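You operate a simulated robot arm through the tools that you are given. There is no shell and no other tool. Be economical: measure what you need, move in short steps, check, and stop when the job is done.

The job below is to be done with a simulated two-armed robot. You get a single attempt, and the scene is never put back.

## Task
Pick up the black film roll with one hand, pass it to the other hand and put it on the black table of the laminator. Set down upright: black film roll.
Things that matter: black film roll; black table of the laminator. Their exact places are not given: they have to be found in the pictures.

The check looks at the end state, three seconds after you hand in, the way a careful person would. Anything else that was tipped, shoved, dropped, spilled or broken makes it a failure.

## Robot
Two 7-joint arms with two-finger parallel grippers on one trunk, on a base that drives. Base frame: it is fixed to the floor where the robot stands at the start and does not move with it; the origin is under the middle of the robot, x ahead of it, y to its left, z up; the surface under the hand at the start is at about z = 93.5. Units: cm, degrees, N and s.
The left shoulder is at the start at [7, 13, 119.1], the right one opposite. With the tool pointing down near the work surface each hand reaches from about 22 to 52 cm from the robot's upright axis, wherever it stands, measured 20 degrees to its own side. Places, roughly: black table of the laminator (16x26 cm) [60, 250, 86]. Payload 1.57 kg a hand.
The tool frame of a hand sits at the grasp point between the pads (the TCP): z along the fingers, y along the line on which they close. The tips reach 3 cm beyond it. The gripper opens to 8 cm. The fingers are 1.7 cm wide and 1.2 cm thick; the gripper's body (4 by 8.2 cm) begins 8 cm behind the TCP.
Orientation is that of the tool frame in the base frame, as [roll, pitch, yaw] about the fixed x, y, z axes, in that order (R = Rz(yaw) Ry(pitch) Rx(roll)). With the fingers straight down and closing along the base's y, the tool's x points along the base's -x, its y along +y and its z along -z.

## Interface
- The arms move only by the tool nudge_tool. It takes "left_plan", "right_plan" or both (then of equal length, played together; a hand with none holds still); each is a list of rows, each a list of 7 numbers: the gripper command, from -1 (fully open) to 1 (shut), values between in proportion, then the shift along the base's x, y, z in cm, then the turn, a rotation vector about the base's x, y, z in degrees. In form: [[grip, tx, ty, tz, ax, ay, az], ...]. A call has 1 to 12 rows; each row is the pose to reach, as a shift and turn from the pose commanded when the call began. Each row takes 0.2 s and may step no farther than 5 cm and 8.6 degrees from the row before; otherwise, or with a gripper value out of range, the whole call is refused. A pose out of reach is approached as far as the arm can. The call stops where the force on the tool passes 40 N (or 10 N more than at its start, if that is more) or the arm is blocked; 0.2 s more then pass. Each finger travels about 10.8 cm/s and halts on what it meets, pressing with about 42 N; the grip force reading is that of the motor and also rises with nothing between the fingers. The clock runs only during rows and for 0.2 s after the last one: add rows that repeat a pose to give the fingers time. It gives the time, the measured TCP pose, the force on the tool (base axes), the opening and the grip force at its end, in the units of the frame above (readings bear some noise), with the torque about the TCP (base axes, N m) and any sound that the robot's microphone picked up.
- Cameras (640 x 400 px; columns grow to the right, rows downward): "scene" is now at [14.48, -0.56, 143.04]; the picture's right is [-0.11, -0.99, 0.00], its down [-0.53, 0.06, -0.85] and it looks along [0.84, -0.09, -0.53] (base axes); focal length 247 px, centre (320, 200). "left" rides on the left gripper at [7.2, 0.7, -12.2] in its tool frame; the picture's right is [-0.09, 1.00, 0.00], its down [-0.84, -0.08, -0.54] and it looks along [-0.54, -0.05, 0.84] (tool axes); focal length 238 px, centre (320, 200). "right" rides on the right gripper at [7.2, -0.7, -12.2] in its tool frame; the picture's right is [0.09, 1.00, 0.00], its down [-0.84, 0.08, -0.54] and it looks along [-0.54, 0.05, 0.84] (tool axes); focal length 238 px, centre (320, 200).
- grab_frame(camera): a new picture of that camera. No time passes.
- slide_trunk(by): slides the trunk up (or, below 0, down) by that many cm; the arms and the scene camera ride with it, the base frame stays. It gives what a move gives, with no picture.
- base_move(legs): drives the robot by 1 to 6 legs, each [ahead, left, turn to the left] in cm, cm and degrees, along the robot's own axes; the way and the turn of a leg run together, so that a leg with both is an arc; at most 150 cm and 180 degrees a leg. The arms and the cameras ride along, it lands a little off, and it stops where it bumps. It gives what a move gives.
- aim_head(pan, tilt): turns the head with the scene camera to pan (to the left, within 86 degrees either way) and tilt (down, from -29 to 69), counted from straight ahead of the robot. It gives what a move gives.
- probe_pixels(camera, pixels): for up to 12 pixels [column, row] of the newest picture of that camera ("zoom" is the newest enlarged one), the place [x, y, z] in the base frame of the surface seen there, good to about 0.2 cm, but the place of the scene camera against the robot may be out by one fixed shift of up to 1.2 cm in any direction. No time passes.
- close_up(camera, box): a new picture of the part [left, top, right, bottom] of that camera's present view, enlarged. No time passes.
- sign_off(): hands the job in; it is judged then, once.

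Work in short steps. Measure before you move; look again where a grasp or a placing could have gone wrong, and mend it. You have 80 turns and 58 pictures in all, those below and enlarged ones among them. Open the grippers and draw the arms clear of the work before you hand the job in, unless the task says otherwise; then end with one line.

The tools are called as a command line: name --argument value ..., lists and objects as JSON in quotes. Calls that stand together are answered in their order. nudge_tool: Moves the arms, as the interface text tells. Its arguments: {"type":"object","properties":{"left_plan":{"type":"array","items":{"type":"array","items":{"type":"number"}}},"right_plan":{"type":"array","items":{"type":"array","items":{"type":"number"}}}},"required":[]} The other tools are called the same way: slide_trunk (by) slides the trunk up or down; base_move (legs) drives the base; aim_head (pan, tilt) turns the head that bears the scene camera; grab_frame (camera) takes a picture; probe_pixels (camera, pixels) gives the place of the surface under pixels of a picture; close_up (camera, box) takes an enlarged picture of a part of a camera's view; sign_off () hands the job in.

At the start:

```text
time: 0.0
left_eef_pos: [34.33, 12.46, 126.62]
left_tcp_rot: [-179.9, 0.1, -180.0]
left_force: [0.4, 0.1, 0.0]
left_ft_torque: [0.01, -0.02, -0.04]
left_finger_gap: 8.0
left_finger_force: 0.1
right_eef_pos: [40.7, -20.13, 117.68]
right_tcp_rot: [180.0, 0.1, 180.0]
right_force: [1.2, 0.0, -0.1]
right_ft_torque: [0.0, 0.0, 0.0]
right_finger_gap: 8.0
right_finger_force: 0.1
trunk travel left (down, up): [-82.9, 11.1]
robot x, y, heading: [-0.02, -0.22, 0.2]
head pan, tilt: [-6.2, 32.1]
```

scene: 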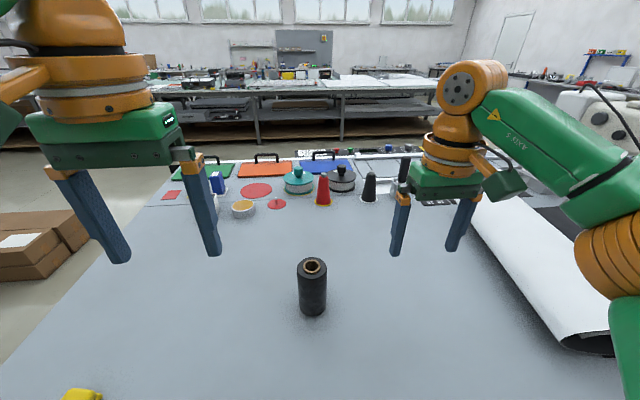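
right: 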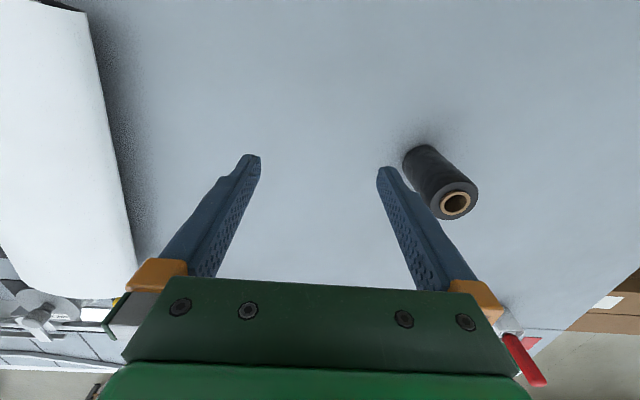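
left: 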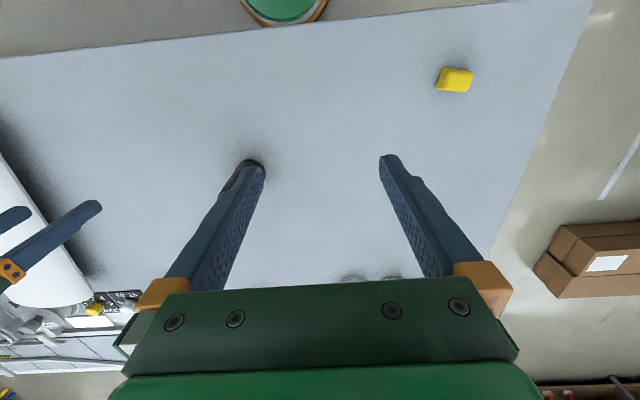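

The film roll stands at about (312,285) in the scene picture and (440,185) in the right picture. I probe both views.

probe_pixels --camera "scene" --pixels '[[312, 260], [302, 265], [325, 265], [312, 290], [312, 313], [312, 330], [299, 300], [326, 300]]'

probe_pixels --camera "right" --pixels '[[440, 202], [472, 203], [456, 217], [457, 188], [425, 148], [404, 165], [390, 140]]'

aim_head --pan 80 --tilt 20

grab_frame --camera "scene"

```text
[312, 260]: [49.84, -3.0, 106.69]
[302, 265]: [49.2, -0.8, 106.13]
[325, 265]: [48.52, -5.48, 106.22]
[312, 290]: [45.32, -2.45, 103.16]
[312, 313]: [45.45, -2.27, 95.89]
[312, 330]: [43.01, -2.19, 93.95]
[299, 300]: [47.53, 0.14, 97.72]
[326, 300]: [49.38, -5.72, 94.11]
```

```text
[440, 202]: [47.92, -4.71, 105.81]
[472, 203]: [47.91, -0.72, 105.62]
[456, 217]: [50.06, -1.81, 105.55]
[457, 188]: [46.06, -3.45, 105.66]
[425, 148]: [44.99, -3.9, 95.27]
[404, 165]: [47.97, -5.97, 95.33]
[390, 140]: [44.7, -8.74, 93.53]
```

```text
time: 1.6
left_eef_pos: [34.34, 12.6, 126.54]
left_tcp_rot: [-179.9, 0.0, -179.9]
left_force: [0.1, 0.3, -0.1]
left_ft_torque: [0.01, 0.03, -0.04]
left_finger_gap: 8.01
left_finger_force: 0.0
right_eef_pos: [40.74, -20.13, 117.76]
right_tcp_rot: [179.9, 0.1, 180.0]
right_force: [0.9, 0.2, 0.1]
right_ft_torque: [-0.01, 0.01, -0.01]
right_finger_gap: 8.03
right_finger_force: 0.0
trunk travel left (down, up): [-82.9, 11.1]
robot x, y, heading: [0.14, 0.14, 0.2]
head pan, tilt: [80.0, 20.0]
```

```text
54 pictures are left
```

scene: 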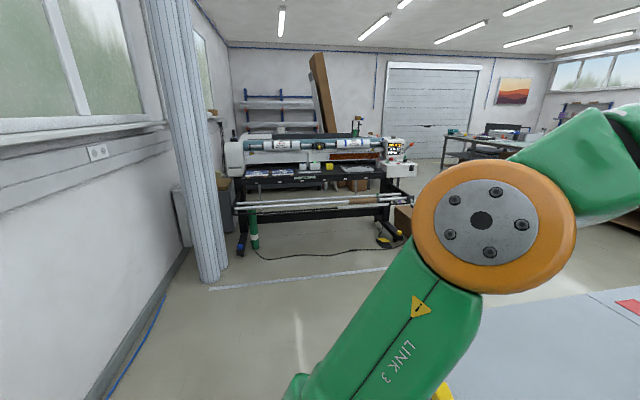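

The roll's centre is near (48, -2.9), with its top at z 105.7 and a diameter of about 5.8. I move the right hand above it.

nudge_tool --right_plan '[[-1, 2, 4.3, 0, 0, 0, 0], [-1, 4, 8.6, 0, 0, 0, 0], [-1, 5.8, 12.9, 0, 0, 0, 0], [-1, 7.2, 17.2, 0, 0, 0, 0], [-1, 7.2, 17.2, 0, 0, 0, 0]]'

grab_frame --camera "right"

close_up --camera "scene" --box '[210, 110, 450, 260]'

```text
time: 2.8
left_eef_pos: [34.3, 12.55, 126.64]
left_tcp_rot: [-179.9, 0.0, -179.8]
left_force: [0.0, -0.1, 0.6]
left_ft_torque: [0.01, 0.02, 0.01]
left_finger_gap: 8.01
left_finger_force: 0.1
right_eef_pos: [42.78, -4.67, 116.12]
right_tcp_rot: [180.0, 0.0, -180.0]
right_force: [-0.5, 0.4, 0.0]
right_ft_torque: [-0.01, -0.03, -0.04]
right_finger_gap: 8.01
right_finger_force: 0.1
right hand out of reach, approached as far as the arm can: row 2, 3, 4, 5
trunk travel left (down, up): [-82.9, 11.1]
robot x, y, heading: [-0.18, -0.19, 0.1]
head pan, tilt: [80.0, 20.0]
```

```text
53 pictures are left
```

right: 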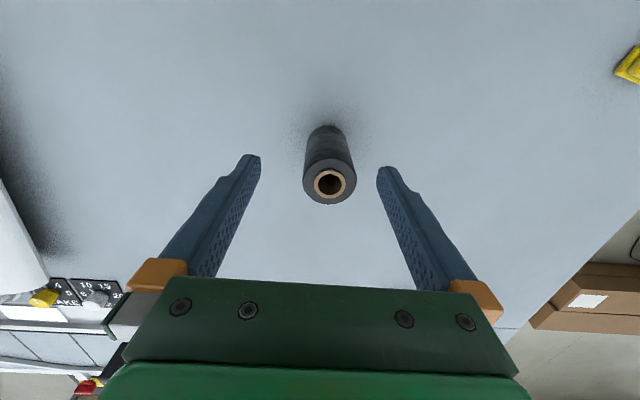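

```text
2.67 times, centred on (330, 185) of scene
```

zoom: 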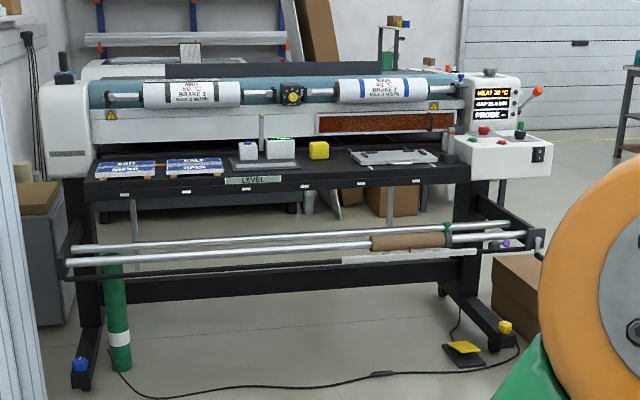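

The right hand is short of the roll by about 5 cm. I measure the roll again, and the table's near edge and the laminator table for planning.

probe_pixels --camera "right" --pixels '[[304, 180], [356, 180], [330, 163], [330, 203], [330, 128], [307, 140], [343, 140]]'

probe_pixels --camera "left" --pixels '[[150, 48], [400, 22], [455, 80], [285, 5], [575, 30]]'

probe_pixels --camera "zoom" --pixels '[[240, 178], [340, 165], [400, 172], [120, 180], [450, 175], [310, 182], [370, 178], [390, 157], [340, 245], [318, 150], [340, 152], [460, 140]]'

```text
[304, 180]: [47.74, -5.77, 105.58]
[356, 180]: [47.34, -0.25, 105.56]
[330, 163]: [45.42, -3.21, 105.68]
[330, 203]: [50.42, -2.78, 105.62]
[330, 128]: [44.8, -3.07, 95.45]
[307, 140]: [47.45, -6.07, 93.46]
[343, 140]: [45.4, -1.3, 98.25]
```

```text
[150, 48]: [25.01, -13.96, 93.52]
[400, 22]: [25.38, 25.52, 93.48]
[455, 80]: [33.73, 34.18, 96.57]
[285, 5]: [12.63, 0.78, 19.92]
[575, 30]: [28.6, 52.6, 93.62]
```

```text
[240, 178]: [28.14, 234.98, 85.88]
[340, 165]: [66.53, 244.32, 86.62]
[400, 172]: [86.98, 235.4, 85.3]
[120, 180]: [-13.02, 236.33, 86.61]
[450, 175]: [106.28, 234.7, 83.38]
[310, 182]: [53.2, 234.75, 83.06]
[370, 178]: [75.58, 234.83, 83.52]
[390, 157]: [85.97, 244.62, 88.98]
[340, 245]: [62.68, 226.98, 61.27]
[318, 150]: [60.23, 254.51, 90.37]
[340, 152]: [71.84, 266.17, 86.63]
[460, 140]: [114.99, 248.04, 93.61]
```

The roll's centre is (47.9, -3.0) and the table edge is at x=25. I drive 5 cm ahead to bring the roll within reach.

base_move --legs '[[5, 0, 0]]'

```text
time: 3.7
left_eef_pos: [38.25, 12.5, 126.89]
left_tcp_rot: [-179.9, 0.5, -180.0]
left_force: [-0.7, -0.6, 0.6]
left_ft_torque: [0.0, -0.09, 0.03]
left_finger_gap: 8.01
left_finger_force: 0.0
right_eef_pos: [46.98, -4.75, 116.46]
right_tcp_rot: [180.0, 0.4, 180.0]
right_force: [-0.9, 0.1, 0.0]
right_ft_torque: [0.01, -0.06, 0.01]
right_finger_gap: 7.98
right_finger_force: 0.0
trunk travel left (down, up): [-82.9, 11.1]
robot x, y, heading: [5.03, -0.13, 0.0]
head pan, tilt: [80.0, 20.0]
```

Right TCP reads (47.0, -4.75). I make a small correction to learn where the commanded pose is.

nudge_tool --right_plan '[[-1, 0.5, 1.5, 0, 0, 0, 0], [-1, 0.5, 1.5, 0, 0, 0, 0], [-1, 0.5, 1.5, 0, 0, 0, 0]]'

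```text
time: 4.5
left_eef_pos: [39.28, 12.45, 126.72]
left_tcp_rot: [-180.0, 0.1, 179.9]
left_force: [1.2, 0.2, -0.5]
left_ft_torque: [0.0, 0.0, -0.01]
left_finger_gap: 7.98
left_finger_force: 0.0
right_eef_pos: [47.44, -3.62, 115.85]
right_tcp_rot: [-180.0, 0.1, -179.9]
right_force: [-0.3, 0.4, -0.5]
right_ft_torque: [-0.02, -0.01, -0.02]
right_finger_gap: 8.01
right_finger_force: 0.0
right hand out of reach, approached as far as the arm can: row 1, 2, 3
trunk travel left (down, up): [-82.9, 11.1]
robot x, y, heading: [5.16, -0.21, 0.1]
head pan, tilt: [80.0, 20.0]
```

It is still at its reach limit at this height, so I lower to just above the roll.

nudge_tool --right_plan '[[-1, 0, 0, -3, 0, 0, 0], [-1, 0.5, 0.6, -5.8, 0, 0, 0], [-1, 0.5, 0.6, -5.8, 0, 0, 0], [-1, 0.5, 0.6, -5.8, 0, 0, 0]]'

grab_frame --camera "right"

```text
time: 5.5
left_eef_pos: [39.24, 12.44, 126.51]
left_tcp_rot: [180.0, 0.1, 180.0]
left_force: [-0.6, 0.1, -0.1]
left_ft_torque: [0.02, 0.03, 0.01]
left_finger_gap: 7.98
left_finger_force: 0.1
right_eef_pos: [47.96, -3.26, 110.13]
right_tcp_rot: [179.9, 0.1, -180.0]
right_force: [0.1, -0.4, 0.3]
right_ft_torque: [-0.02, 0.02, -0.02]
right_finger_gap: 8.0
right_finger_force: 0.0
trunk travel left (down, up): [-82.9, 11.1]
robot x, y, heading: [4.94, 0.1, 0.1]
head pan, tilt: [80.0, 20.0]
```

```text
51 pictures are left
```

right: 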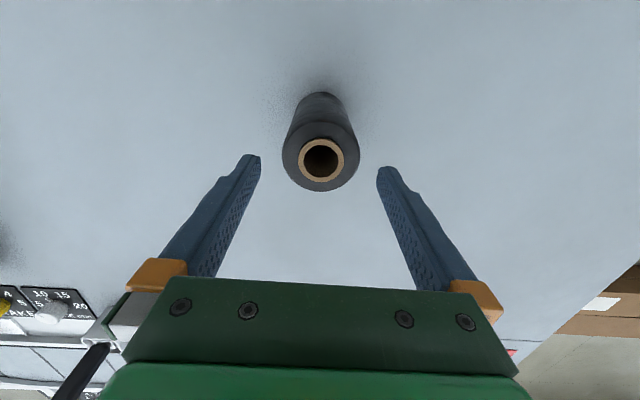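

It is centred. I descend 7.3 cm and close.

nudge_tool --right_plan '[[-1, 0, 0.2, -3.5, 0, 0, 0], [-1, 0, 0.2, -7.3, 0, 0, 0], [-1, 0, 0.2, -7.3, 0, 0, 0], [0, 0, 0.2, -7.3, 0, 0, 0], [1, 0, 0.2, -7.3, 0, 0, 0], [1, 0, 0.2, -7.3, 0, 0, 0], [1, 0, 0.2, -7.3, 0, 0, 0]]'

```text
time: 7.1
left_eef_pos: [39.33, 12.54, 126.61]
left_tcp_rot: [-179.9, 0.0, 180.0]
left_force: [0.8, -0.1, 0.8]
left_ft_torque: [0.01, -0.01, 0.02]
left_finger_gap: 7.99
left_finger_force: 0.1
right_eef_pos: [47.99, -2.98, 102.69]
right_tcp_rot: [-180.0, 0.1, 180.0]
right_force: [-0.2, -0.6, 0.7]
right_ft_torque: [0.0, 0.02, -0.01]
right_finger_gap: 5.9
right_finger_force: 41.7
trunk travel left (down, up): [-82.9, 11.1]
robot x, y, heading: [4.75, 0.36, -0.1]
head pan, tilt: [80.0, 20.0]
```

The roll is gripped (gap 5.9). I lift it and draw it back, while turning the left hand 90° about the vertical and moving it outward.

nudge_tool --right_plan '[[1, 0, 0, 2, 0, 0, 0], [1, 0, 0, 5, 0, 0, 0], [1, 0, -1, 8, 0, 0, 0], [1, -1, -2, 11, 0, 0, 0], [1, -2, -3, 13, 0, 0, 0], [1, -3, -4, 15, 0, 0, 0], [1, -4, -5, 17, 0, 0, 0], [1, -5, -5, 17, 0, 0, 0], [1, -6, -5, 17, 0, 0, 0], [1, -6, -5, 17, 0, 0, 0], [1, -6, -5, 17, 0, 0, 0]]' --left_plan '[[-1, 0, 1, 0, 0, 0, 8.2], [-1, 0, 2, 0, 0, 0, 16.4], [-1, 0, 3, 0, 0, 0, 24.6], [-1, 0, 4, 0, 0, 0, 32.8], [-1, 0, 5, 0, 0, 0, 41], [-1, 0, 6, 0, 0, 0, 49.2], [-1, 0, 7, 0, 0, 0, 57.4], [-1, 0, 8, 0, 0, 0, 65.6], [-1, 0, 8, 0, 0, 0, 73.8], [-1, 0, 8, 0, 0, 0, 82], [-1, 0, 8, 0, 0, 0, 90]]'

aim_head --pan 0 --tilt 30

grab_frame --camera "scene"

```text
time: 9.5
left_eef_pos: [39.31, 20.61, 126.62]
left_tcp_rot: [180.0, 0.1, -89.8]
left_force: [-0.6, 0.4, 0.3]
left_ft_torque: [0.0, 0.0, -0.01]
left_finger_gap: 7.99
left_finger_force: 0.1
right_eef_pos: [42.05, -7.9, 119.63]
right_tcp_rot: [179.9, 0.0, -179.9]
right_force: [-0.8, -0.4, -1.9]
right_ft_torque: [0.0, -0.02, 0.02]
right_finger_gap: 5.9
right_finger_force: 41.7
trunk travel left (down, up): [-82.9, 11.1]
robot x, y, heading: [4.91, -0.32, -0.2]
head pan, tilt: [80.0, 20.0]
```

```text
time: 11.1
left_eef_pos: [39.34, 20.56, 126.56]
left_tcp_rot: [-179.8, 0.2, -90.1]
left_force: [-0.2, 0.1, 0.3]
left_ft_torque: [-0.01, -0.03, -0.01]
left_finger_gap: 7.98
left_finger_force: 0.1
right_eef_pos: [41.98, -8.01, 119.75]
right_tcp_rot: [-180.0, -0.1, -179.9]
right_force: [0.2, 0.3, -3.3]
right_ft_torque: [0.01, -0.02, 0.03]
right_finger_gap: 5.88
right_finger_force: 41.3
trunk travel left (down, up): [-82.9, 11.1]
robot x, y, heading: [5.19, 0.13, -0.2]
head pan, tilt: [0.0, 30.0]
```

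```text
50 pictures are left
```

scene: 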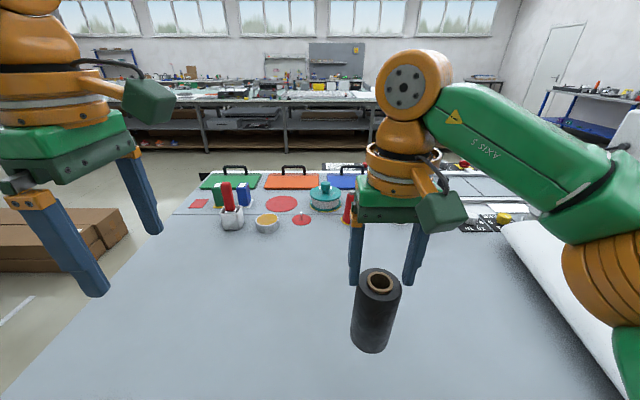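

The right hand holds the roll upright. Next I tip the left hand to point toward -y, 20° below horizontal, beside the roll.

nudge_tool --left_plan '[[-1, 0.3, -1, -1.4, -7.8, 0, 0], [-1, 0.6, -2, -2.8, -15.6, 0, 0], [-1, 0.9, -3, -4.2, -23.4, 0, 0], [-1, 1.2, -4, -5.6, -31.2, 0, 0], [-1, 1.5, -5, -7, -39, 0, 0], [-1, 1.8, -6, -8.4, -46.8, 0, 0], [-1, 2.1, -7, -9.8, -54.6, 0, 0], [-1, 2.4, -8, -11.2, -62.4, 0, 0], [-1, 2.7, -9, -12.6, -70, 0, 0], [-1, 2.7, -10, -12.6, -70, 0, 0], [-1, 2.7, -10, -12.6, -70, 0, 0]]'

grab_frame --camera "scene"

grab_frame --camera "left"

```text
time: 13.4
left_eef_pos: [42.07, 10.57, 113.99]
left_tcp_rot: [180.0, -70.0, -89.9]
left_force: [-0.5, -0.1, -0.2]
left_ft_torque: [-0.01, 0.03, -0.01]
left_finger_gap: 8.02
left_finger_force: 0.2
right_eef_pos: [41.98, -8.0, 119.65]
right_tcp_rot: [-179.9, 0.0, 180.0]
right_force: [0.9, -0.5, -1.7]
right_ft_torque: [-0.02, 0.02, 0.0]
right_finger_gap: 5.89
right_finger_force: 41.6
trunk travel left (down, up): [-82.9, 11.1]
robot x, y, heading: [4.94, 0.01, 0.0]
head pan, tilt: [0.0, 30.0]
```

```text
49 pictures are left
```

scene: 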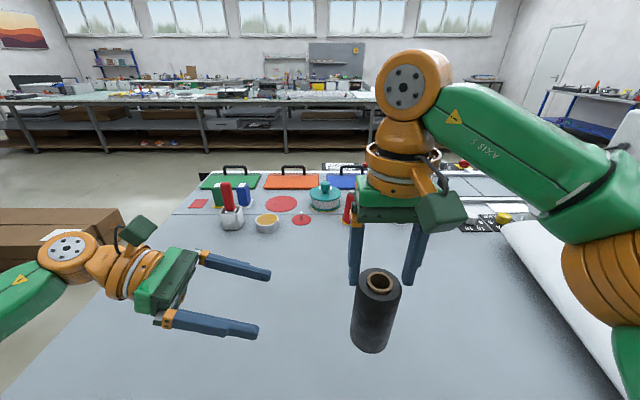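

```text
48 pictures are left
```

left: 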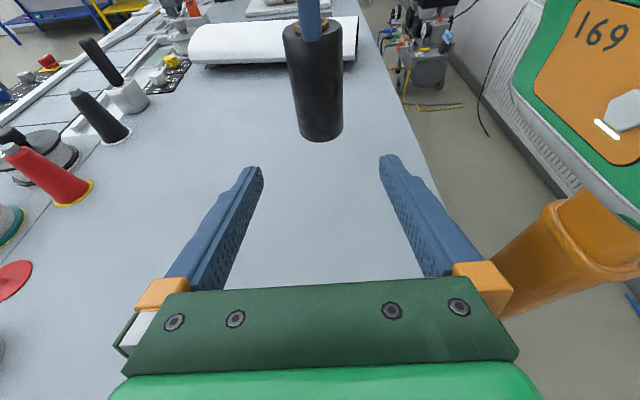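

The left hand is lined up with the roll at (318,80). I check the roll's lower edge and sides.

probe_pixels --camera "left" --pixels '[[320, 135], [320, 100], [302, 120], [338, 120], [320, 50]]'

```text
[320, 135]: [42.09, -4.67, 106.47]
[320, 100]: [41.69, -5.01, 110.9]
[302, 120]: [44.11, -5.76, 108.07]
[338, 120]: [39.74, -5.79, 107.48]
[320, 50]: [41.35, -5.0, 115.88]
```

The lower edge reads about 106 where I expected 110.5, so the roll may have slipped down in the grip. I look closer.

close_up --camera "left" --box '[260, 0, 380, 150]'

close_up --camera "scene" --box '[310, 170, 470, 370]'

grab_frame --camera "right"

```text
2.67 times, centred on (320, 75) of left
```

zoom: 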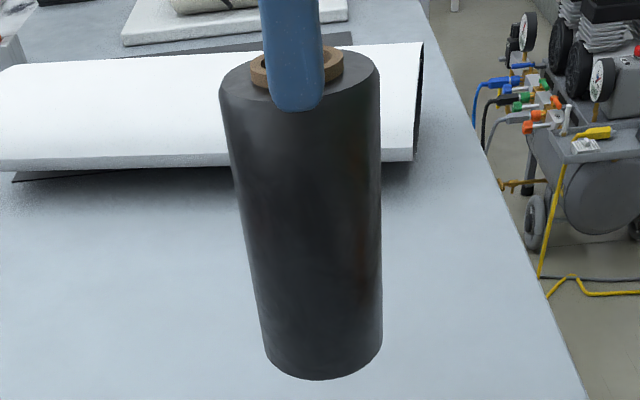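

```text
2.00 times, centred on (390, 270) of scene
```

zoom: 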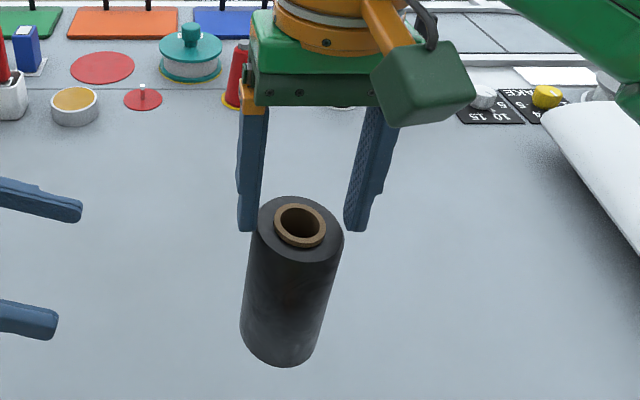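

```text
45 pictures are left
```

right: 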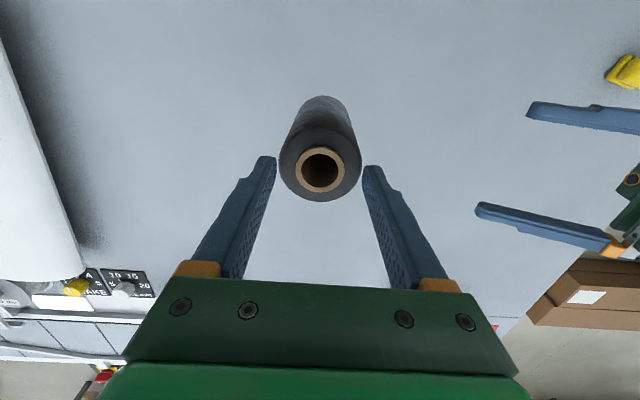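

The roll has slid down to the right fingertips, but it is still upright and centred at x≈42, y≈-7.8, z from 106 to 118. The left hand goes in at mid height (z≈112) and closes.

nudge_tool --left_plan '[[-1, 0, -4.6, -2, 0, 0, 0], [-1, 0, -9.2, -2, 0, 0, 0], [-1, 0, -13.8, -2, 0, 0, 0], [-1, 0, -18.4, -2, 0, 0, 0], [-1, 0, -18.4, -2, 0, 0, 0], [0, 0, -18.4, -2, 0, 0, 0], [1, 0, -18.4, -2, 0, 0, 0], [1, 0, -18.4, -2, 0, 0, 0], [1, 0, -18.4, -2, 0, 0, 0]]'

grab_frame --camera "scene"

grab_frame --camera "left"

```text
refused: row 1 steps farther than a row can; nothing moved
```

```text
44 pictures are left
```

scene: 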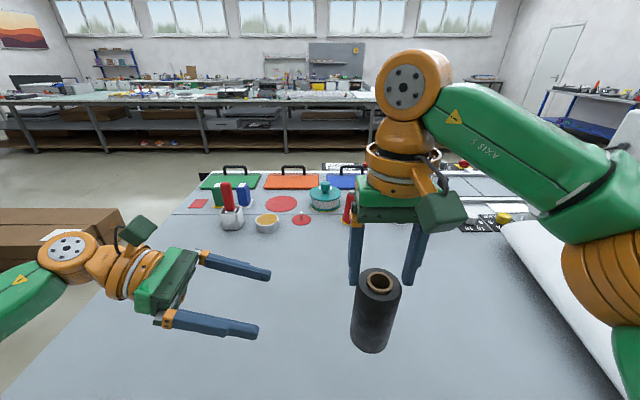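

```text
43 pictures are left
```

left: 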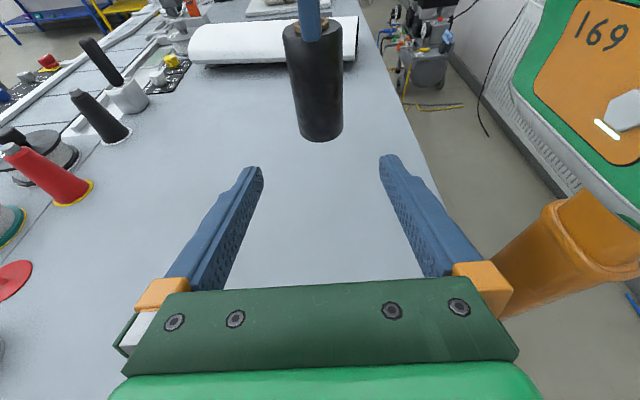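

The first row was too long, so nothing moved. The roll has not slipped further, and I resend with shorter rows.

nudge_tool --left_plan '[[-1, 0, -4, -1, 0, 0, 0], [-1, 0, -8, -2, 0, 0, 0], [-1, 0, -12, -2, 0, 0, 0], [-1, 0, -15.5, -2, 0, 0, 0], [-1, 0, -18.4, -2, 0, 0, 0], [-1, 0, -18.4, -2, 0, 0, 0], [0, 0, -18.4, -2, 0, 0, 0], [1, 0, -18.4, -2, 0, 0, 0], [1, 0, -18.4, -2, 0, 0, 0], [1, 0, -18.4, -2, 0, 0, 0]]'

grab_frame --camera "scene"

grab_frame --camera "left"

```text
time: 15.7
left_eef_pos: [42.03, -7.85, 111.93]
left_tcp_rot: [180.0, -70.0, -89.8]
left_force: [22.5, -10.9, -1.7]
left_ft_torque: [0.56, 0.42, -0.04]
left_finger_gap: 5.89
left_finger_force: 41.9
right_eef_pos: [41.96, -7.88, 119.68]
right_tcp_rot: [180.0, -0.2, -179.9]
right_force: [-22.7, 12.7, 1.1]
right_ft_torque: [0.42, 1.36, 0.02]
right_finger_gap: 5.91
right_finger_force: 41.7
trunk travel left (down, up): [-82.9, 11.1]
robot x, y, heading: [5.05, -0.48, -0.1]
head pan, tilt: [0.0, 30.0]
```

```text
42 pictures are left
```

scene: 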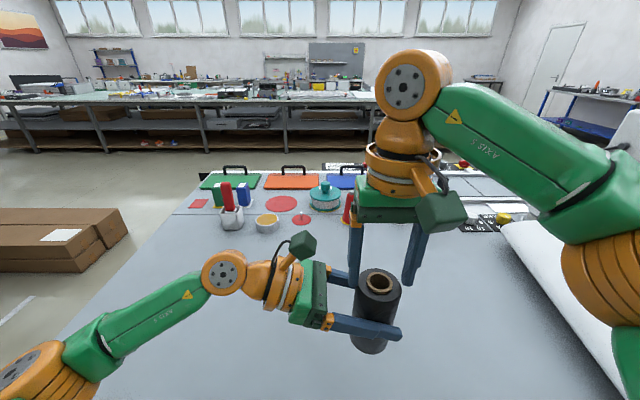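

```text
41 pictures are left
```

left: 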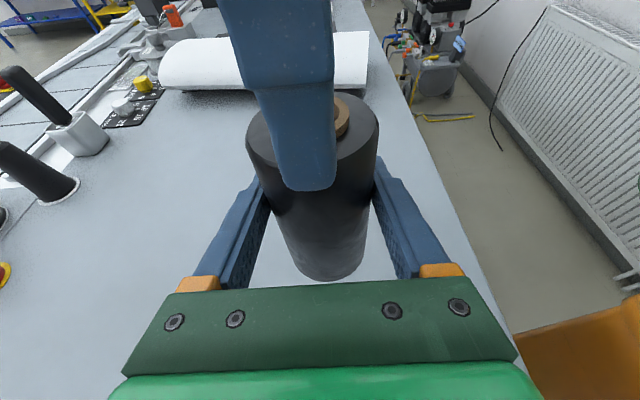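

Both hands hold it (each gap 5.9). I open the right hand and raise it straight up.

nudge_tool --right_plan '[[0.2, 0, 0, 0, 0, 0, 0], [-0.5, 0, 0, 0, 0, 0, 0], [-1, 0, 0, 0, 0, 0, 0], [-1, 0, 0, 0, 0, 0, 0], [-1, 0, 0, 2.5, 0, 0, 0], [-1, 0, -1, 5, 0, 0, 0], [-1, -1, -5, 6, 0, 0, 0], [-1, -2, -9, 6, 0, 0, 0], [-1, -3, -13, 6, 0, 0, 0]]'

grab_frame --camera "scene"

grab_frame --camera "left"

```text
time: 17.6
left_eef_pos: [41.82, -7.91, 111.94]
left_tcp_rot: [-179.9, -69.9, -90.0]
left_force: [0.3, -0.7, -0.5]
left_ft_torque: [0.0, 0.0, 0.02]
left_finger_gap: 5.94
left_finger_force: 41.8
right_eef_pos: [38.94, -21.18, 125.69]
right_tcp_rot: [180.0, 0.1, 180.0]
right_force: [0.1, -0.1, 0.2]
right_ft_torque: [-0.04, 0.02, -0.05]
right_finger_gap: 7.99
right_finger_force: 0.0
trunk travel left (down, up): [-82.9, 11.1]
robot x, y, heading: [5.15, 0.16, 0.2]
head pan, tilt: [0.0, 30.0]
```

```text
40 pictures are left
```

scene: 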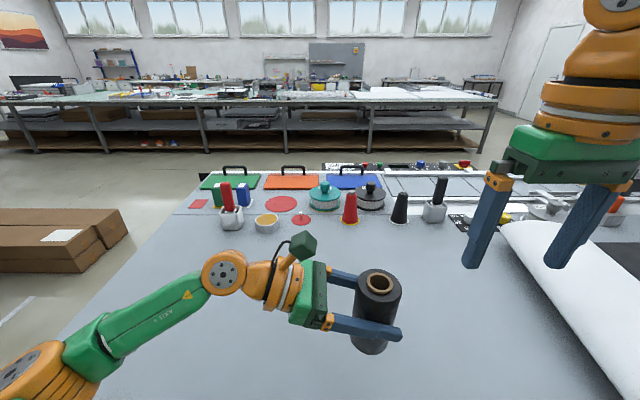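

```text
39 pictures are left
```

left: 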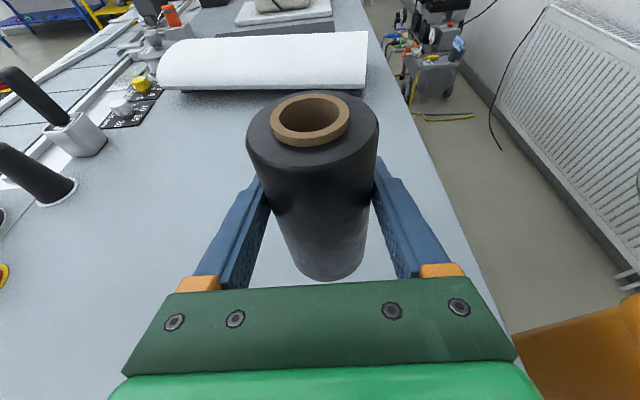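

The handover worked: the left hand alone holds the roll, upright, with its grip at mid height. I back the robot away from the table before turning the left hand forward, gently since the roll slipped earlier.

nudge_tool --left_plan '[[1, 0.5, 1, 0.5, 0, 0, 3.75], [1, 1, 2, 1, 0, 0, 7.5], [1, 1.5, 3, 1.5, 0, 0, 11.25], [1, 2, 4, 2, 0, 0, 15], [1, 2.5, 5, 2.5, 0, 0, 18.75], [1, 3, 6, 3, 0, 0, 22.5], [1, 3.5, 7, 3.5, 0, 0, 26.25], [1, 4, 8, 4, 0, 0, 30], [1, 4.5, 9, 4, 0, 0, 33.75], [1, 5, 10, 4, 0, 0, 37.5], [1, 5.5, 11, 4, 0, 0, 41.25], [1, 6, 12, 4, 0, 0, 45]]'

grab_frame --camera "left"

```text
time: 20.2
left_eef_pos: [48.09, 4.15, 115.91]
left_tcp_rot: [179.8, -69.9, -44.6]
left_force: [0.1, 0.0, -1.6]
left_ft_torque: [0.02, 0.02, 0.03]
left_finger_gap: 5.9
left_finger_force: 41.8
right_eef_pos: [39.14, -20.89, 125.83]
right_tcp_rot: [180.0, 0.0, 180.0]
right_force: [-0.4, 0.4, -1.5]
right_ft_torque: [0.0, 0.02, -0.01]
right_finger_gap: 8.0
right_finger_force: 0.1
trunk travel left (down, up): [-82.9, 11.1]
robot x, y, heading: [5.31, 0.08, -0.0]
head pan, tilt: [0.0, 30.0]
```

```text
38 pictures are left
```

left: 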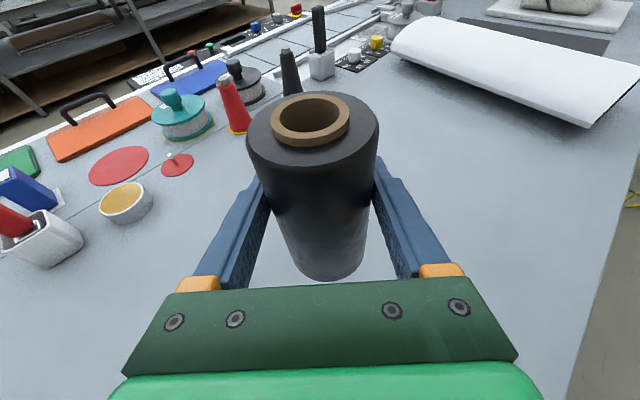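

The roll has not moved in the left grip. I finish the turn to point straight ahead.

nudge_tool --left_plan '[[1, 0, 0.5, 0, 0, 0, 3.75], [1, 0, 1, 0, 0, 0, 7.5], [1, 0, 1.5, 0, 0, 0, 11.25], [1, 0, 2, 0, 0, 0, 15], [1, 0, 2.5, 0, 0, 0, 18.75], [1, 0, 3, 0, 0, 0, 22.5], [1, 0, 3.5, 0, 0, 0, 26.25], [1, 0, 4, 0, 0, 0, 30], [1, 0, 4.5, 0, 0, 0, 33.75], [1, 0, 5, 0, 0, 0, 37.5], [1, 0, 5.5, 0, 0, 0, 41.25], [1, 0, 6, 0, 0, 0, 45]]'

base_move --legs '[[-35, 0, 0]]'

grab_frame --camera "left"

grab_frame --camera "scene"

```text
time: 22.9
left_eef_pos: [48.03, 10.07, 115.93]
left_tcp_rot: [180.0, -69.9, 0.2]
left_force: [-0.1, 0.6, -2.1]
left_ft_torque: [-0.01, -0.03, -0.02]
left_finger_gap: 5.89
left_finger_force: 42.0
right_eef_pos: [39.05, -21.01, 125.76]
right_tcp_rot: [179.9, 0.0, 179.9]
right_force: [-0.1, 0.2, 0.0]
right_ft_torque: [-0.05, -0.01, 0.01]
right_finger_gap: 7.99
right_finger_force: 0.0
trunk travel left (down, up): [-82.9, 11.1]
robot x, y, heading: [5.05, -0.24, 0.1]
head pan, tilt: [0.0, 30.0]
```

```text
time: 25.1
left_eef_pos: [13.39, 10.1, 115.85]
left_tcp_rot: [179.9, -69.7, 0.2]
left_force: [-0.6, -0.3, -2.0]
left_ft_torque: [0.0, 0.03, -0.03]
left_finger_gap: 5.91
left_finger_force: 41.4
right_eef_pos: [4.53, -21.01, 125.67]
right_tcp_rot: [-180.0, -0.2, -180.0]
right_force: [0.2, -0.6, -0.1]
right_ft_torque: [0.02, 0.02, -0.04]
right_finger_gap: 8.01
right_finger_force: 0.1
trunk travel left (down, up): [-82.9, 11.1]
robot x, y, heading: [-29.6, 0.16, -0.2]
head pan, tilt: [0.0, 30.0]
```

```text
37 pictures are left
```

left: 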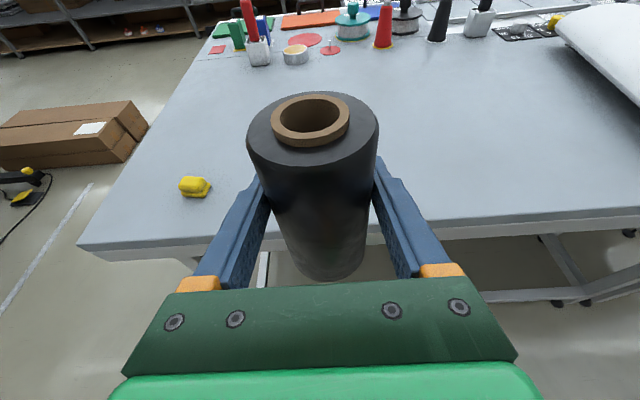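

```text
36 pictures are left
```

scene: 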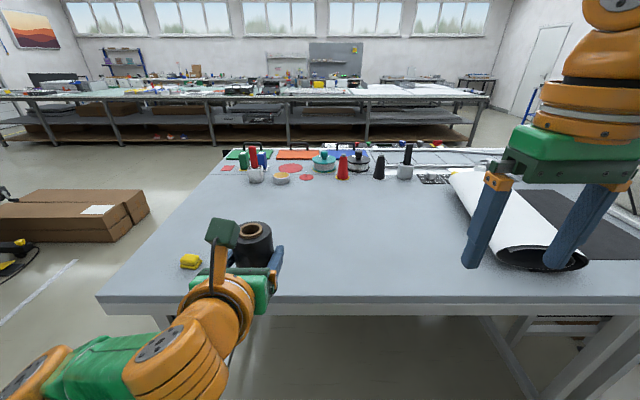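

The roll is steady. I look left to check the way to the laminator before turning.

aim_head --pan 80 --tilt 20

grab_frame --camera "scene"

probe_pixels --camera "scene" --pixels '[[215, 260], [200, 200], [100, 300], [250, 235], [350, 250], [390, 240], [300, 280], [390, 200], [280, 205], [300, 340]]'

```text
time: 26.6
left_eef_pos: [13.19, 10.14, 115.96]
left_tcp_rot: [-179.9, -69.9, 0.2]
left_force: [0.5, 1.1, -2.0]
left_ft_torque: [0.0, 0.0, -0.06]
left_finger_gap: 5.93
left_finger_force: 42.0
right_eef_pos: [4.28, -20.98, 125.73]
right_tcp_rot: [-180.0, 0.0, -180.0]
right_force: [0.2, 0.4, -0.2]
right_ft_torque: [0.0, 0.0, 0.01]
right_finger_gap: 7.97
right_finger_force: 0.0
trunk travel left (down, up): [-82.9, 11.1]
robot x, y, heading: [-30.19, 0.07, -0.0]
head pan, tilt: [80.0, 20.0]
```

```text
35 pictures are left
```

scene: 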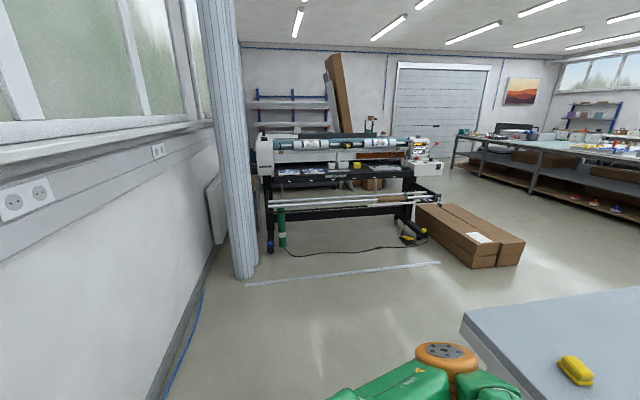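

```text
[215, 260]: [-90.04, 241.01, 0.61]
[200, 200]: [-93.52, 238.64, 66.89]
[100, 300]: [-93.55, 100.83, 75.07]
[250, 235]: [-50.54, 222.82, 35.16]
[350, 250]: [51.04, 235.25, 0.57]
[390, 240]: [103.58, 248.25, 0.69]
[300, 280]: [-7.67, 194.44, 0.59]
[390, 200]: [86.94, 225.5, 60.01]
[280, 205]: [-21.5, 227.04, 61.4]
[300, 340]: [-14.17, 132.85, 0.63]
```

The route is clear: the wall is at x=-93 and the floor is free up to the laminator at y≈227. I turn left 90° and drive ahead part of the way.

base_move --legs '[[0, 0, 90], [120, 0, 0]]'

aim_head --pan -20 --tilt 25

grab_frame --camera "scene"

grab_frame --camera "left"

```text
time: 36.6
left_eef_pos: [-41.1, 163.23, 115.95]
left_tcp_rot: [-179.9, -69.9, 90.7]
left_force: [-0.5, -1.0, -2.4]
left_ft_torque: [0.02, -0.03, 0.04]
left_finger_gap: 5.91
left_finger_force: 41.4
right_eef_pos: [-9.93, 154.49, 125.86]
right_tcp_rot: [180.0, 0.0, -89.5]
right_force: [-0.6, -0.7, 0.1]
right_ft_torque: [0.0, -0.01, -0.01]
right_finger_gap: 7.99
right_finger_force: 0.0
trunk travel left (down, up): [-82.9, 11.1]
robot x, y, heading: [-30.39, 120.19, 90.4]
head pan, tilt: [80.0, 20.0]
```

```text
time: 38.3
left_eef_pos: [-41.04, 163.27, 115.96]
left_tcp_rot: [180.0, -69.9, 90.6]
left_force: [-0.3, -0.2, -1.8]
left_ft_torque: [0.01, 0.03, 0.01]
left_finger_gap: 5.9
left_finger_force: 41.8
right_eef_pos: [-10.09, 154.64, 125.79]
right_tcp_rot: [179.9, 0.1, -89.5]
right_force: [0.6, 0.6, 0.7]
right_ft_torque: [0.02, 0.02, 0.03]
right_finger_gap: 7.97
right_finger_force: 0.1
trunk travel left (down, up): [-82.9, 11.1]
robot x, y, heading: [-30.47, 120.53, 90.4]
head pan, tilt: [-20.0, 25.0]
```

```text
34 pictures are left
```

scene: 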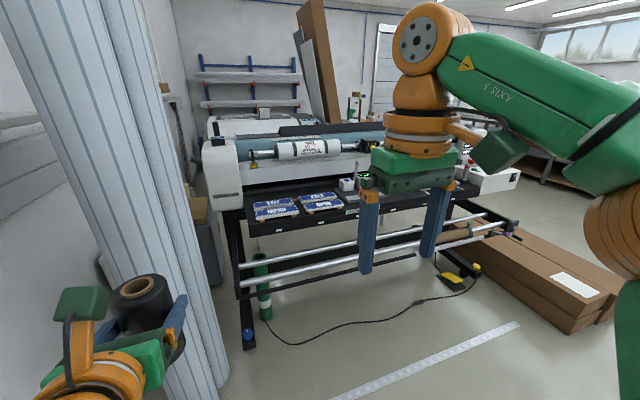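

```text
33 pictures are left
```

left: 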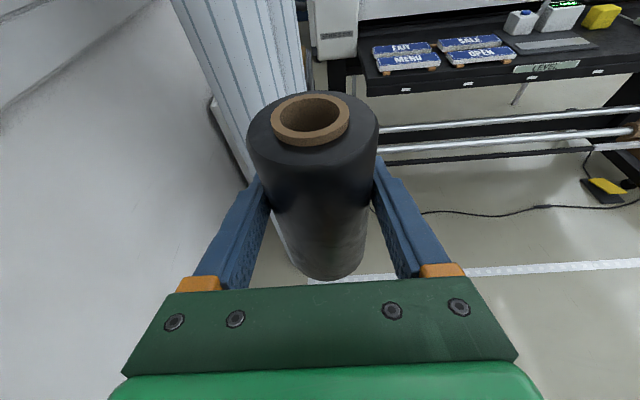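

The roll is still in place. I probe the cartons and the laminator's foot at lower right before shifting sideways.

probe_pixels --camera "scene" --pixels '[[578, 325], [600, 290], [500, 270], [480, 268], [475, 240], [452, 282], [247, 335], [360, 325], [345, 265], [510, 235]]'

```text
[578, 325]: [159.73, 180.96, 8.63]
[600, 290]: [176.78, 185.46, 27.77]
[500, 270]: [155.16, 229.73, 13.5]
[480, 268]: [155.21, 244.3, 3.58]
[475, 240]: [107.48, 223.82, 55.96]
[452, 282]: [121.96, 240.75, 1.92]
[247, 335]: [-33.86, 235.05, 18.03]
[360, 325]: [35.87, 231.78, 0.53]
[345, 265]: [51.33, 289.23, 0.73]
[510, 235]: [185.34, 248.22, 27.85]
```

The cartons are at x>155, so the space is clear. I shift 102 cm right and 35 cm ahead, then look at the table from above.

base_move --legs '[[0, -102, 0], [35, 0, 0]]'

aim_head --pan 0 --tilt 32

grab_frame --camera "scene"

grab_frame --camera "left"

```text
time: 45.5
left_eef_pos: [61.03, 199.19, 115.97]
left_tcp_rot: [-179.9, -70.0, 90.8]
left_force: [-0.3, -1.7, -2.8]
left_ft_torque: [-0.01, 0.0, 0.03]
left_finger_gap: 5.92
left_finger_force: 41.8
right_eef_pos: [92.15, 190.35, 125.88]
right_tcp_rot: [-180.0, 0.1, -89.5]
right_force: [0.2, 0.2, 0.6]
right_ft_torque: [0.03, -0.02, 0.03]
right_finger_gap: 7.95
right_finger_force: 0.0
trunk travel left (down, up): [-82.9, 11.1]
robot x, y, heading: [71.89, 156.24, 90.6]
head pan, tilt: [-20.0, 25.0]
```

```text
time: 46.3
left_eef_pos: [61.01, 199.27, 115.9]
left_tcp_rot: [-179.9, -69.9, 90.7]
left_force: [0.0, -0.8, -1.8]
left_ft_torque: [0.03, 0.05, -0.01]
left_finger_gap: 5.9
left_finger_force: 42.3
right_eef_pos: [92.2, 190.62, 125.68]
right_tcp_rot: [-180.0, 0.0, -89.5]
right_force: [-0.6, 0.5, 0.8]
right_ft_torque: [-0.02, 0.01, -0.02]
right_finger_gap: 7.99
right_finger_force: 0.1
trunk travel left (down, up): [-82.9, 11.1]
robot x, y, heading: [71.24, 156.43, 90.6]
head pan, tilt: [0.0, 32.0]
```

```text
32 pictures are left
```

scene: 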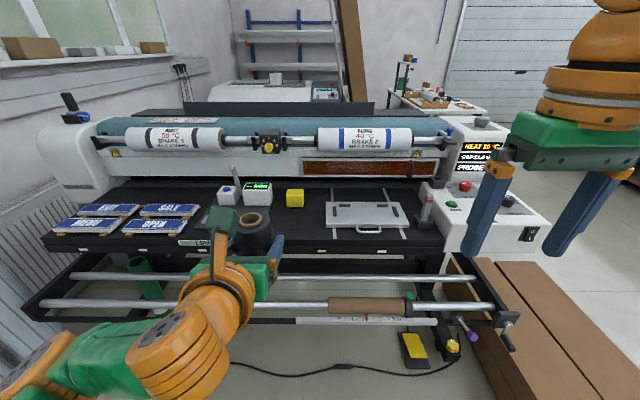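

```text
31 pictures are left
```

left: 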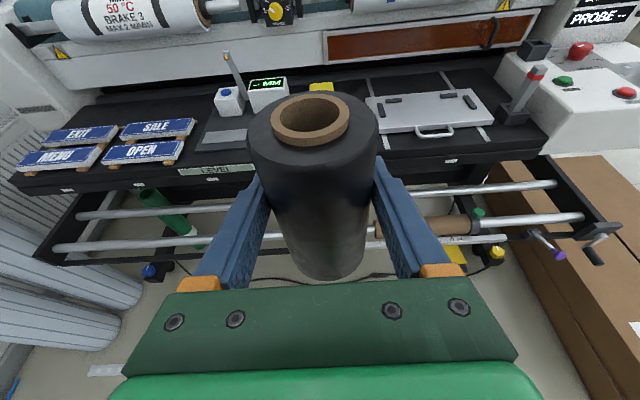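

The free black patch lies between the grey plate and white gauge on the left and the silver plate at (365,215) on the right, in front of the yellow cube at (295,197). I measure its limits.

probe_pixels --camera "scene" --pixels '[[300, 225], [300, 246], [286, 205], [303, 205], [326, 228], [327, 205], [310, 190], [270, 203], [240, 205], [300, 274], [300, 303], [295, 180]]'

probe_pixels --camera "left" --pixels '[[375, 135], [385, 148], [367, 100], [320, 87], [280, 100], [225, 175], [245, 135], [400, 80], [215, 200], [405, 190], [430, 130], [352, 92]]'

close_up --camera "scene" --box '[190, 150, 430, 300]'

```text
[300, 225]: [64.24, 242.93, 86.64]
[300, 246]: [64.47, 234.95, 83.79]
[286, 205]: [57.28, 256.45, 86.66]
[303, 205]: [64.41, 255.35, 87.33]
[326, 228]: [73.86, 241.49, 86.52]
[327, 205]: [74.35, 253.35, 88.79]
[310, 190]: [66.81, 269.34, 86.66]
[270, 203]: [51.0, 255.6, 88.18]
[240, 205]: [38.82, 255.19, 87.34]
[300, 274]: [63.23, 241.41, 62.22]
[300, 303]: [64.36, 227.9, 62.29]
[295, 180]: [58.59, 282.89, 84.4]
```

```text
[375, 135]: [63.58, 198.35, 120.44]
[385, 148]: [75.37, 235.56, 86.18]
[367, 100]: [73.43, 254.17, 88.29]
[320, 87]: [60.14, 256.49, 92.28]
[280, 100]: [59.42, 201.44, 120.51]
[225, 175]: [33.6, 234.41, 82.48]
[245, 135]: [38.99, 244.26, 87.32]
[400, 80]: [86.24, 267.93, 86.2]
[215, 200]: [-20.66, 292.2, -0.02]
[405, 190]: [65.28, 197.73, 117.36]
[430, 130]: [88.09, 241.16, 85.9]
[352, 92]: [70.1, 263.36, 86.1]
```

```text
2.67 times, centred on (310, 225) of scene
```

zoom: 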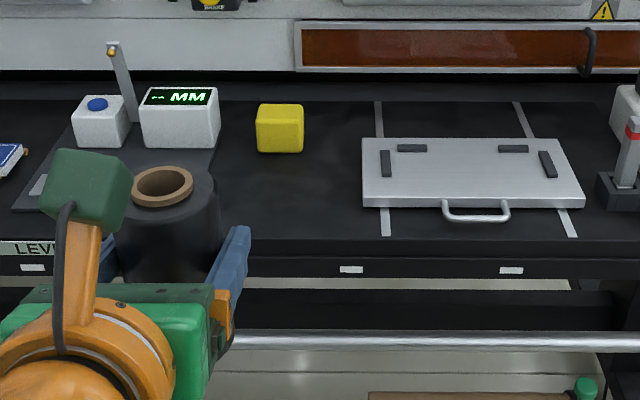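

The target is about (62, 245), on a table top at z≈86.3, clear of the cube (y>255) and the silver plate (x>73). I drive 30 cm ahead with the roll kept high and check where the roll's bottom is relative to the hand.

base_move --legs '[[30, 0, 0]]'

grab_frame --camera "left"

probe_pixels --camera "left" --pixels '[[333, 276], [318, 270], [350, 268], [260, 105], [372, 108], [310, 140], [315, 200], [312, 80], [320, 72], [365, 82], [245, 90], [200, 130]]'

```text
time: 48.4
left_eef_pos: [60.89, 228.64, 116.24]
left_tcp_rot: [-180.0, -70.0, 90.5]
left_force: [-0.8, 0.2, -1.9]
left_ft_torque: [-0.02, 0.03, 0.01]
left_finger_gap: 5.92
left_finger_force: 42.2
right_eef_pos: [91.94, 219.95, 125.79]
right_tcp_rot: [-179.9, 0.3, -89.6]
right_force: [0.5, 0.3, 0.5]
right_ft_torque: [0.04, 0.02, -0.03]
right_finger_gap: 8.01
right_finger_force: 0.0
trunk travel left (down, up): [-82.9, 11.1]
robot x, y, heading: [71.35, 185.99, 90.5]
head pan, tilt: [0.0, 32.0]
```

```text
29 pictures are left
```

left: 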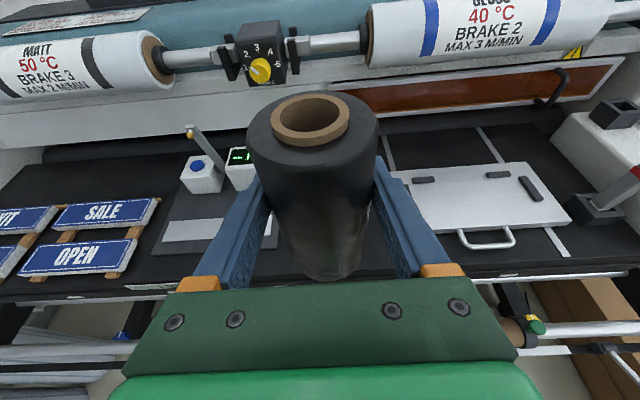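

```text
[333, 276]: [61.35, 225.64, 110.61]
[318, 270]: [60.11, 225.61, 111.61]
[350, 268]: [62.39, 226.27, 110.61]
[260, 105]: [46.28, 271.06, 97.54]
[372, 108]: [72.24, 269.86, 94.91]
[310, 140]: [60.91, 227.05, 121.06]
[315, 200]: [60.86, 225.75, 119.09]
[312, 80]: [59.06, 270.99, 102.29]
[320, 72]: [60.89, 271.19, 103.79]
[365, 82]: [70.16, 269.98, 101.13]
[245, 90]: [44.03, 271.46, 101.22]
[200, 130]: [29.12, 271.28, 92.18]
```

The roll stands vertical in the hand, its bottom 5.75 cm below the TCP. I move to about 2 cm above the table at (61.5, 245).

nudge_tool --left_plan '[[1, 0, 1.5, -2, 0, 0, 0], [1, 0, 3, -4, 0, 0, 0], [1, 0.2, 4.5, -6, 0, 0, 0], [1, 0.4, 6, -8, 0, 0, 0], [1, 0.6, 7.5, -10, 0, 0, 0], [1, 0.6, 9, -12, 0, 0, 0], [1, 0.6, 10.5, -14, 0, 0, 0], [1, 0.6, 12, -16, 0, 0, 0], [1, 0.6, 13.5, -18, 0, 0, 0], [1, 0.6, 15, -20, 0, 0, 0], [1, 0.6, 16.2, -21.5, 0, 0, 0], [1, 0.6, 16.2, -21.5, 0, 0, 0]]'

grab_frame --camera "left"

grab_frame --camera "scene"

```text
time: 51.0
left_eef_pos: [62.78, 246.49, 95.17]
left_tcp_rot: [-179.7, -69.3, 90.6]
left_force: [-0.4, 0.5, -2.3]
left_ft_torque: [0.01, -0.02, 0.02]
left_finger_gap: 5.9
left_finger_force: 42.3
left hand out of reach, approached as far as the arm can: row 8, 9, 10, 11, 12
right_eef_pos: [91.97, 220.73, 125.55]
right_tcp_rot: [-179.9, -0.2, -89.5]
right_force: [1.0, -0.3, -0.4]
right_ft_torque: [-0.02, -0.01, 0.02]
right_finger_gap: 8.01
right_finger_force: 0.2
trunk travel left (down, up): [-82.9, 11.1]
robot x, y, heading: [70.91, 186.41, 90.6]
head pan, tilt: [0.0, 32.0]
```

```text
28 pictures are left
```

left: 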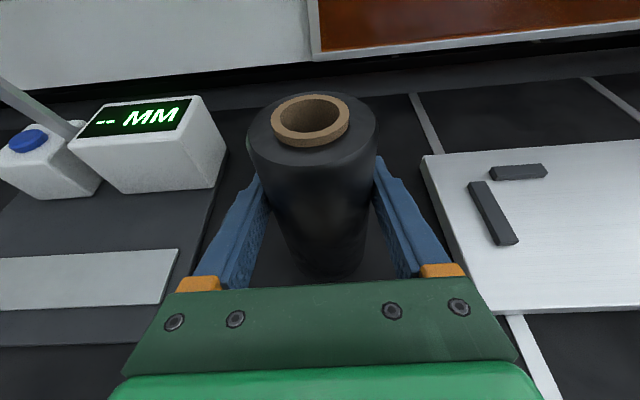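

```text
27 pictures are left
```

scene: 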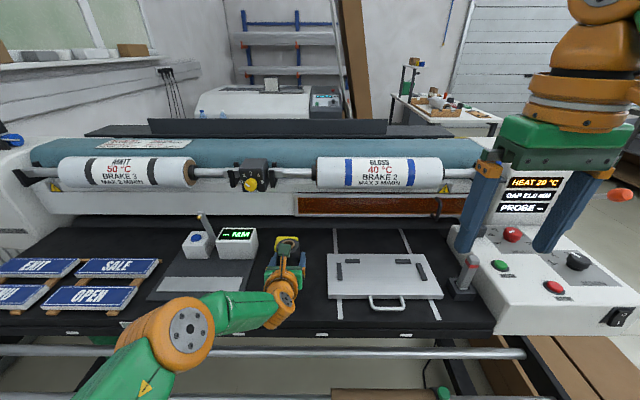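

The hand stopped at its reach limit at (62.8, 246.5, 95.2). The spot is good, with the roll's bottom about 3 cm above the table. I check the forearm's clearance over the table edge, then use the trunk to come down.

probe_pixels --camera "scene" --pixels '[[190, 330], [240, 325], [215, 320], [280, 310], [160, 360], [287, 245], [298, 262], [320, 300], [300, 325]]'

probe_pixels --camera "left" --pixels '[[400, 150], [225, 170], [333, 272], [270, 275], [390, 120], [440, 200], [210, 110]]'

```text
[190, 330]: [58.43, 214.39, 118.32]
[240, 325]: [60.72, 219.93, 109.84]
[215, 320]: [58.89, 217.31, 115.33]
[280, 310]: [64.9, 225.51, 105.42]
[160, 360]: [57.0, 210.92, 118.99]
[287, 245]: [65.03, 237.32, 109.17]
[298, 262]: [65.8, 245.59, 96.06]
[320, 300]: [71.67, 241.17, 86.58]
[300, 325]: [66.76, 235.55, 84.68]
```

```text
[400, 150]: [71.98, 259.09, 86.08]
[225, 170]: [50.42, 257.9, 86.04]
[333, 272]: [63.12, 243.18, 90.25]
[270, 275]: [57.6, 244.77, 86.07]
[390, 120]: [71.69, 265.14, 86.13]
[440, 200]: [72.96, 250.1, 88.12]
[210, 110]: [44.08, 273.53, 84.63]
```

Clearance is ample: the table is at z=86.1 and the roll's bottom at about 89.5. I slide the trunk down 2.5 cm.

slide_trunk --by -2.5

grab_frame --camera "left"

probe_pixels --camera "left" --pixels '[[333, 270], [333, 274], [320, 272], [270, 278], [345, 266], [315, 200]]'

```text
time: 51.7
left_eef_pos: [62.81, 246.23, 93.3]
left_tcp_rot: [-179.3, -70.1, 90.2]
left_force: [0.1, 6.0, 23.8]
left_ft_torque: [0.71, 0.04, 0.04]
left_finger_gap: 5.89
left_finger_force: 41.9
right_eef_pos: [92.07, 220.1, 123.13]
right_tcp_rot: [179.9, 0.1, -89.5]
right_force: [-0.2, 0.0, 0.5]
right_ft_torque: [0.02, 0.01, 0.02]
right_finger_gap: 7.99
right_finger_force: 0.1
trunk travel left (down, up): [-80.4, 13.6]
robot x, y, heading: [71.2, 186.07, 90.3]
head pan, tilt: [0.0, 32.0]
```

```text
26 pictures are left
```

left: 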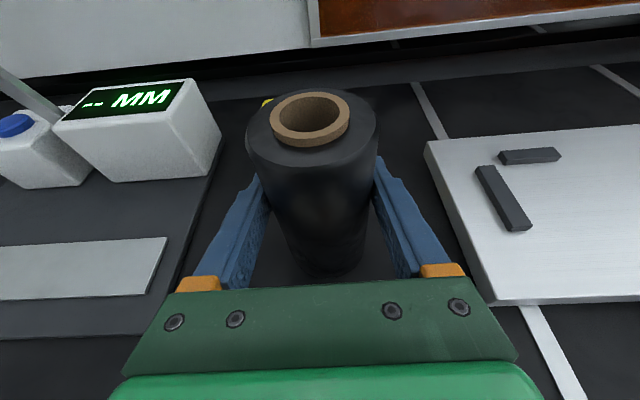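

```text
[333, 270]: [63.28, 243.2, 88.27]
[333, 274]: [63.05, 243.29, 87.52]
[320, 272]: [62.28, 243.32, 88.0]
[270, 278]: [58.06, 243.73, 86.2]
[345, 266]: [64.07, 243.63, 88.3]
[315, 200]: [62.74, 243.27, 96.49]
```

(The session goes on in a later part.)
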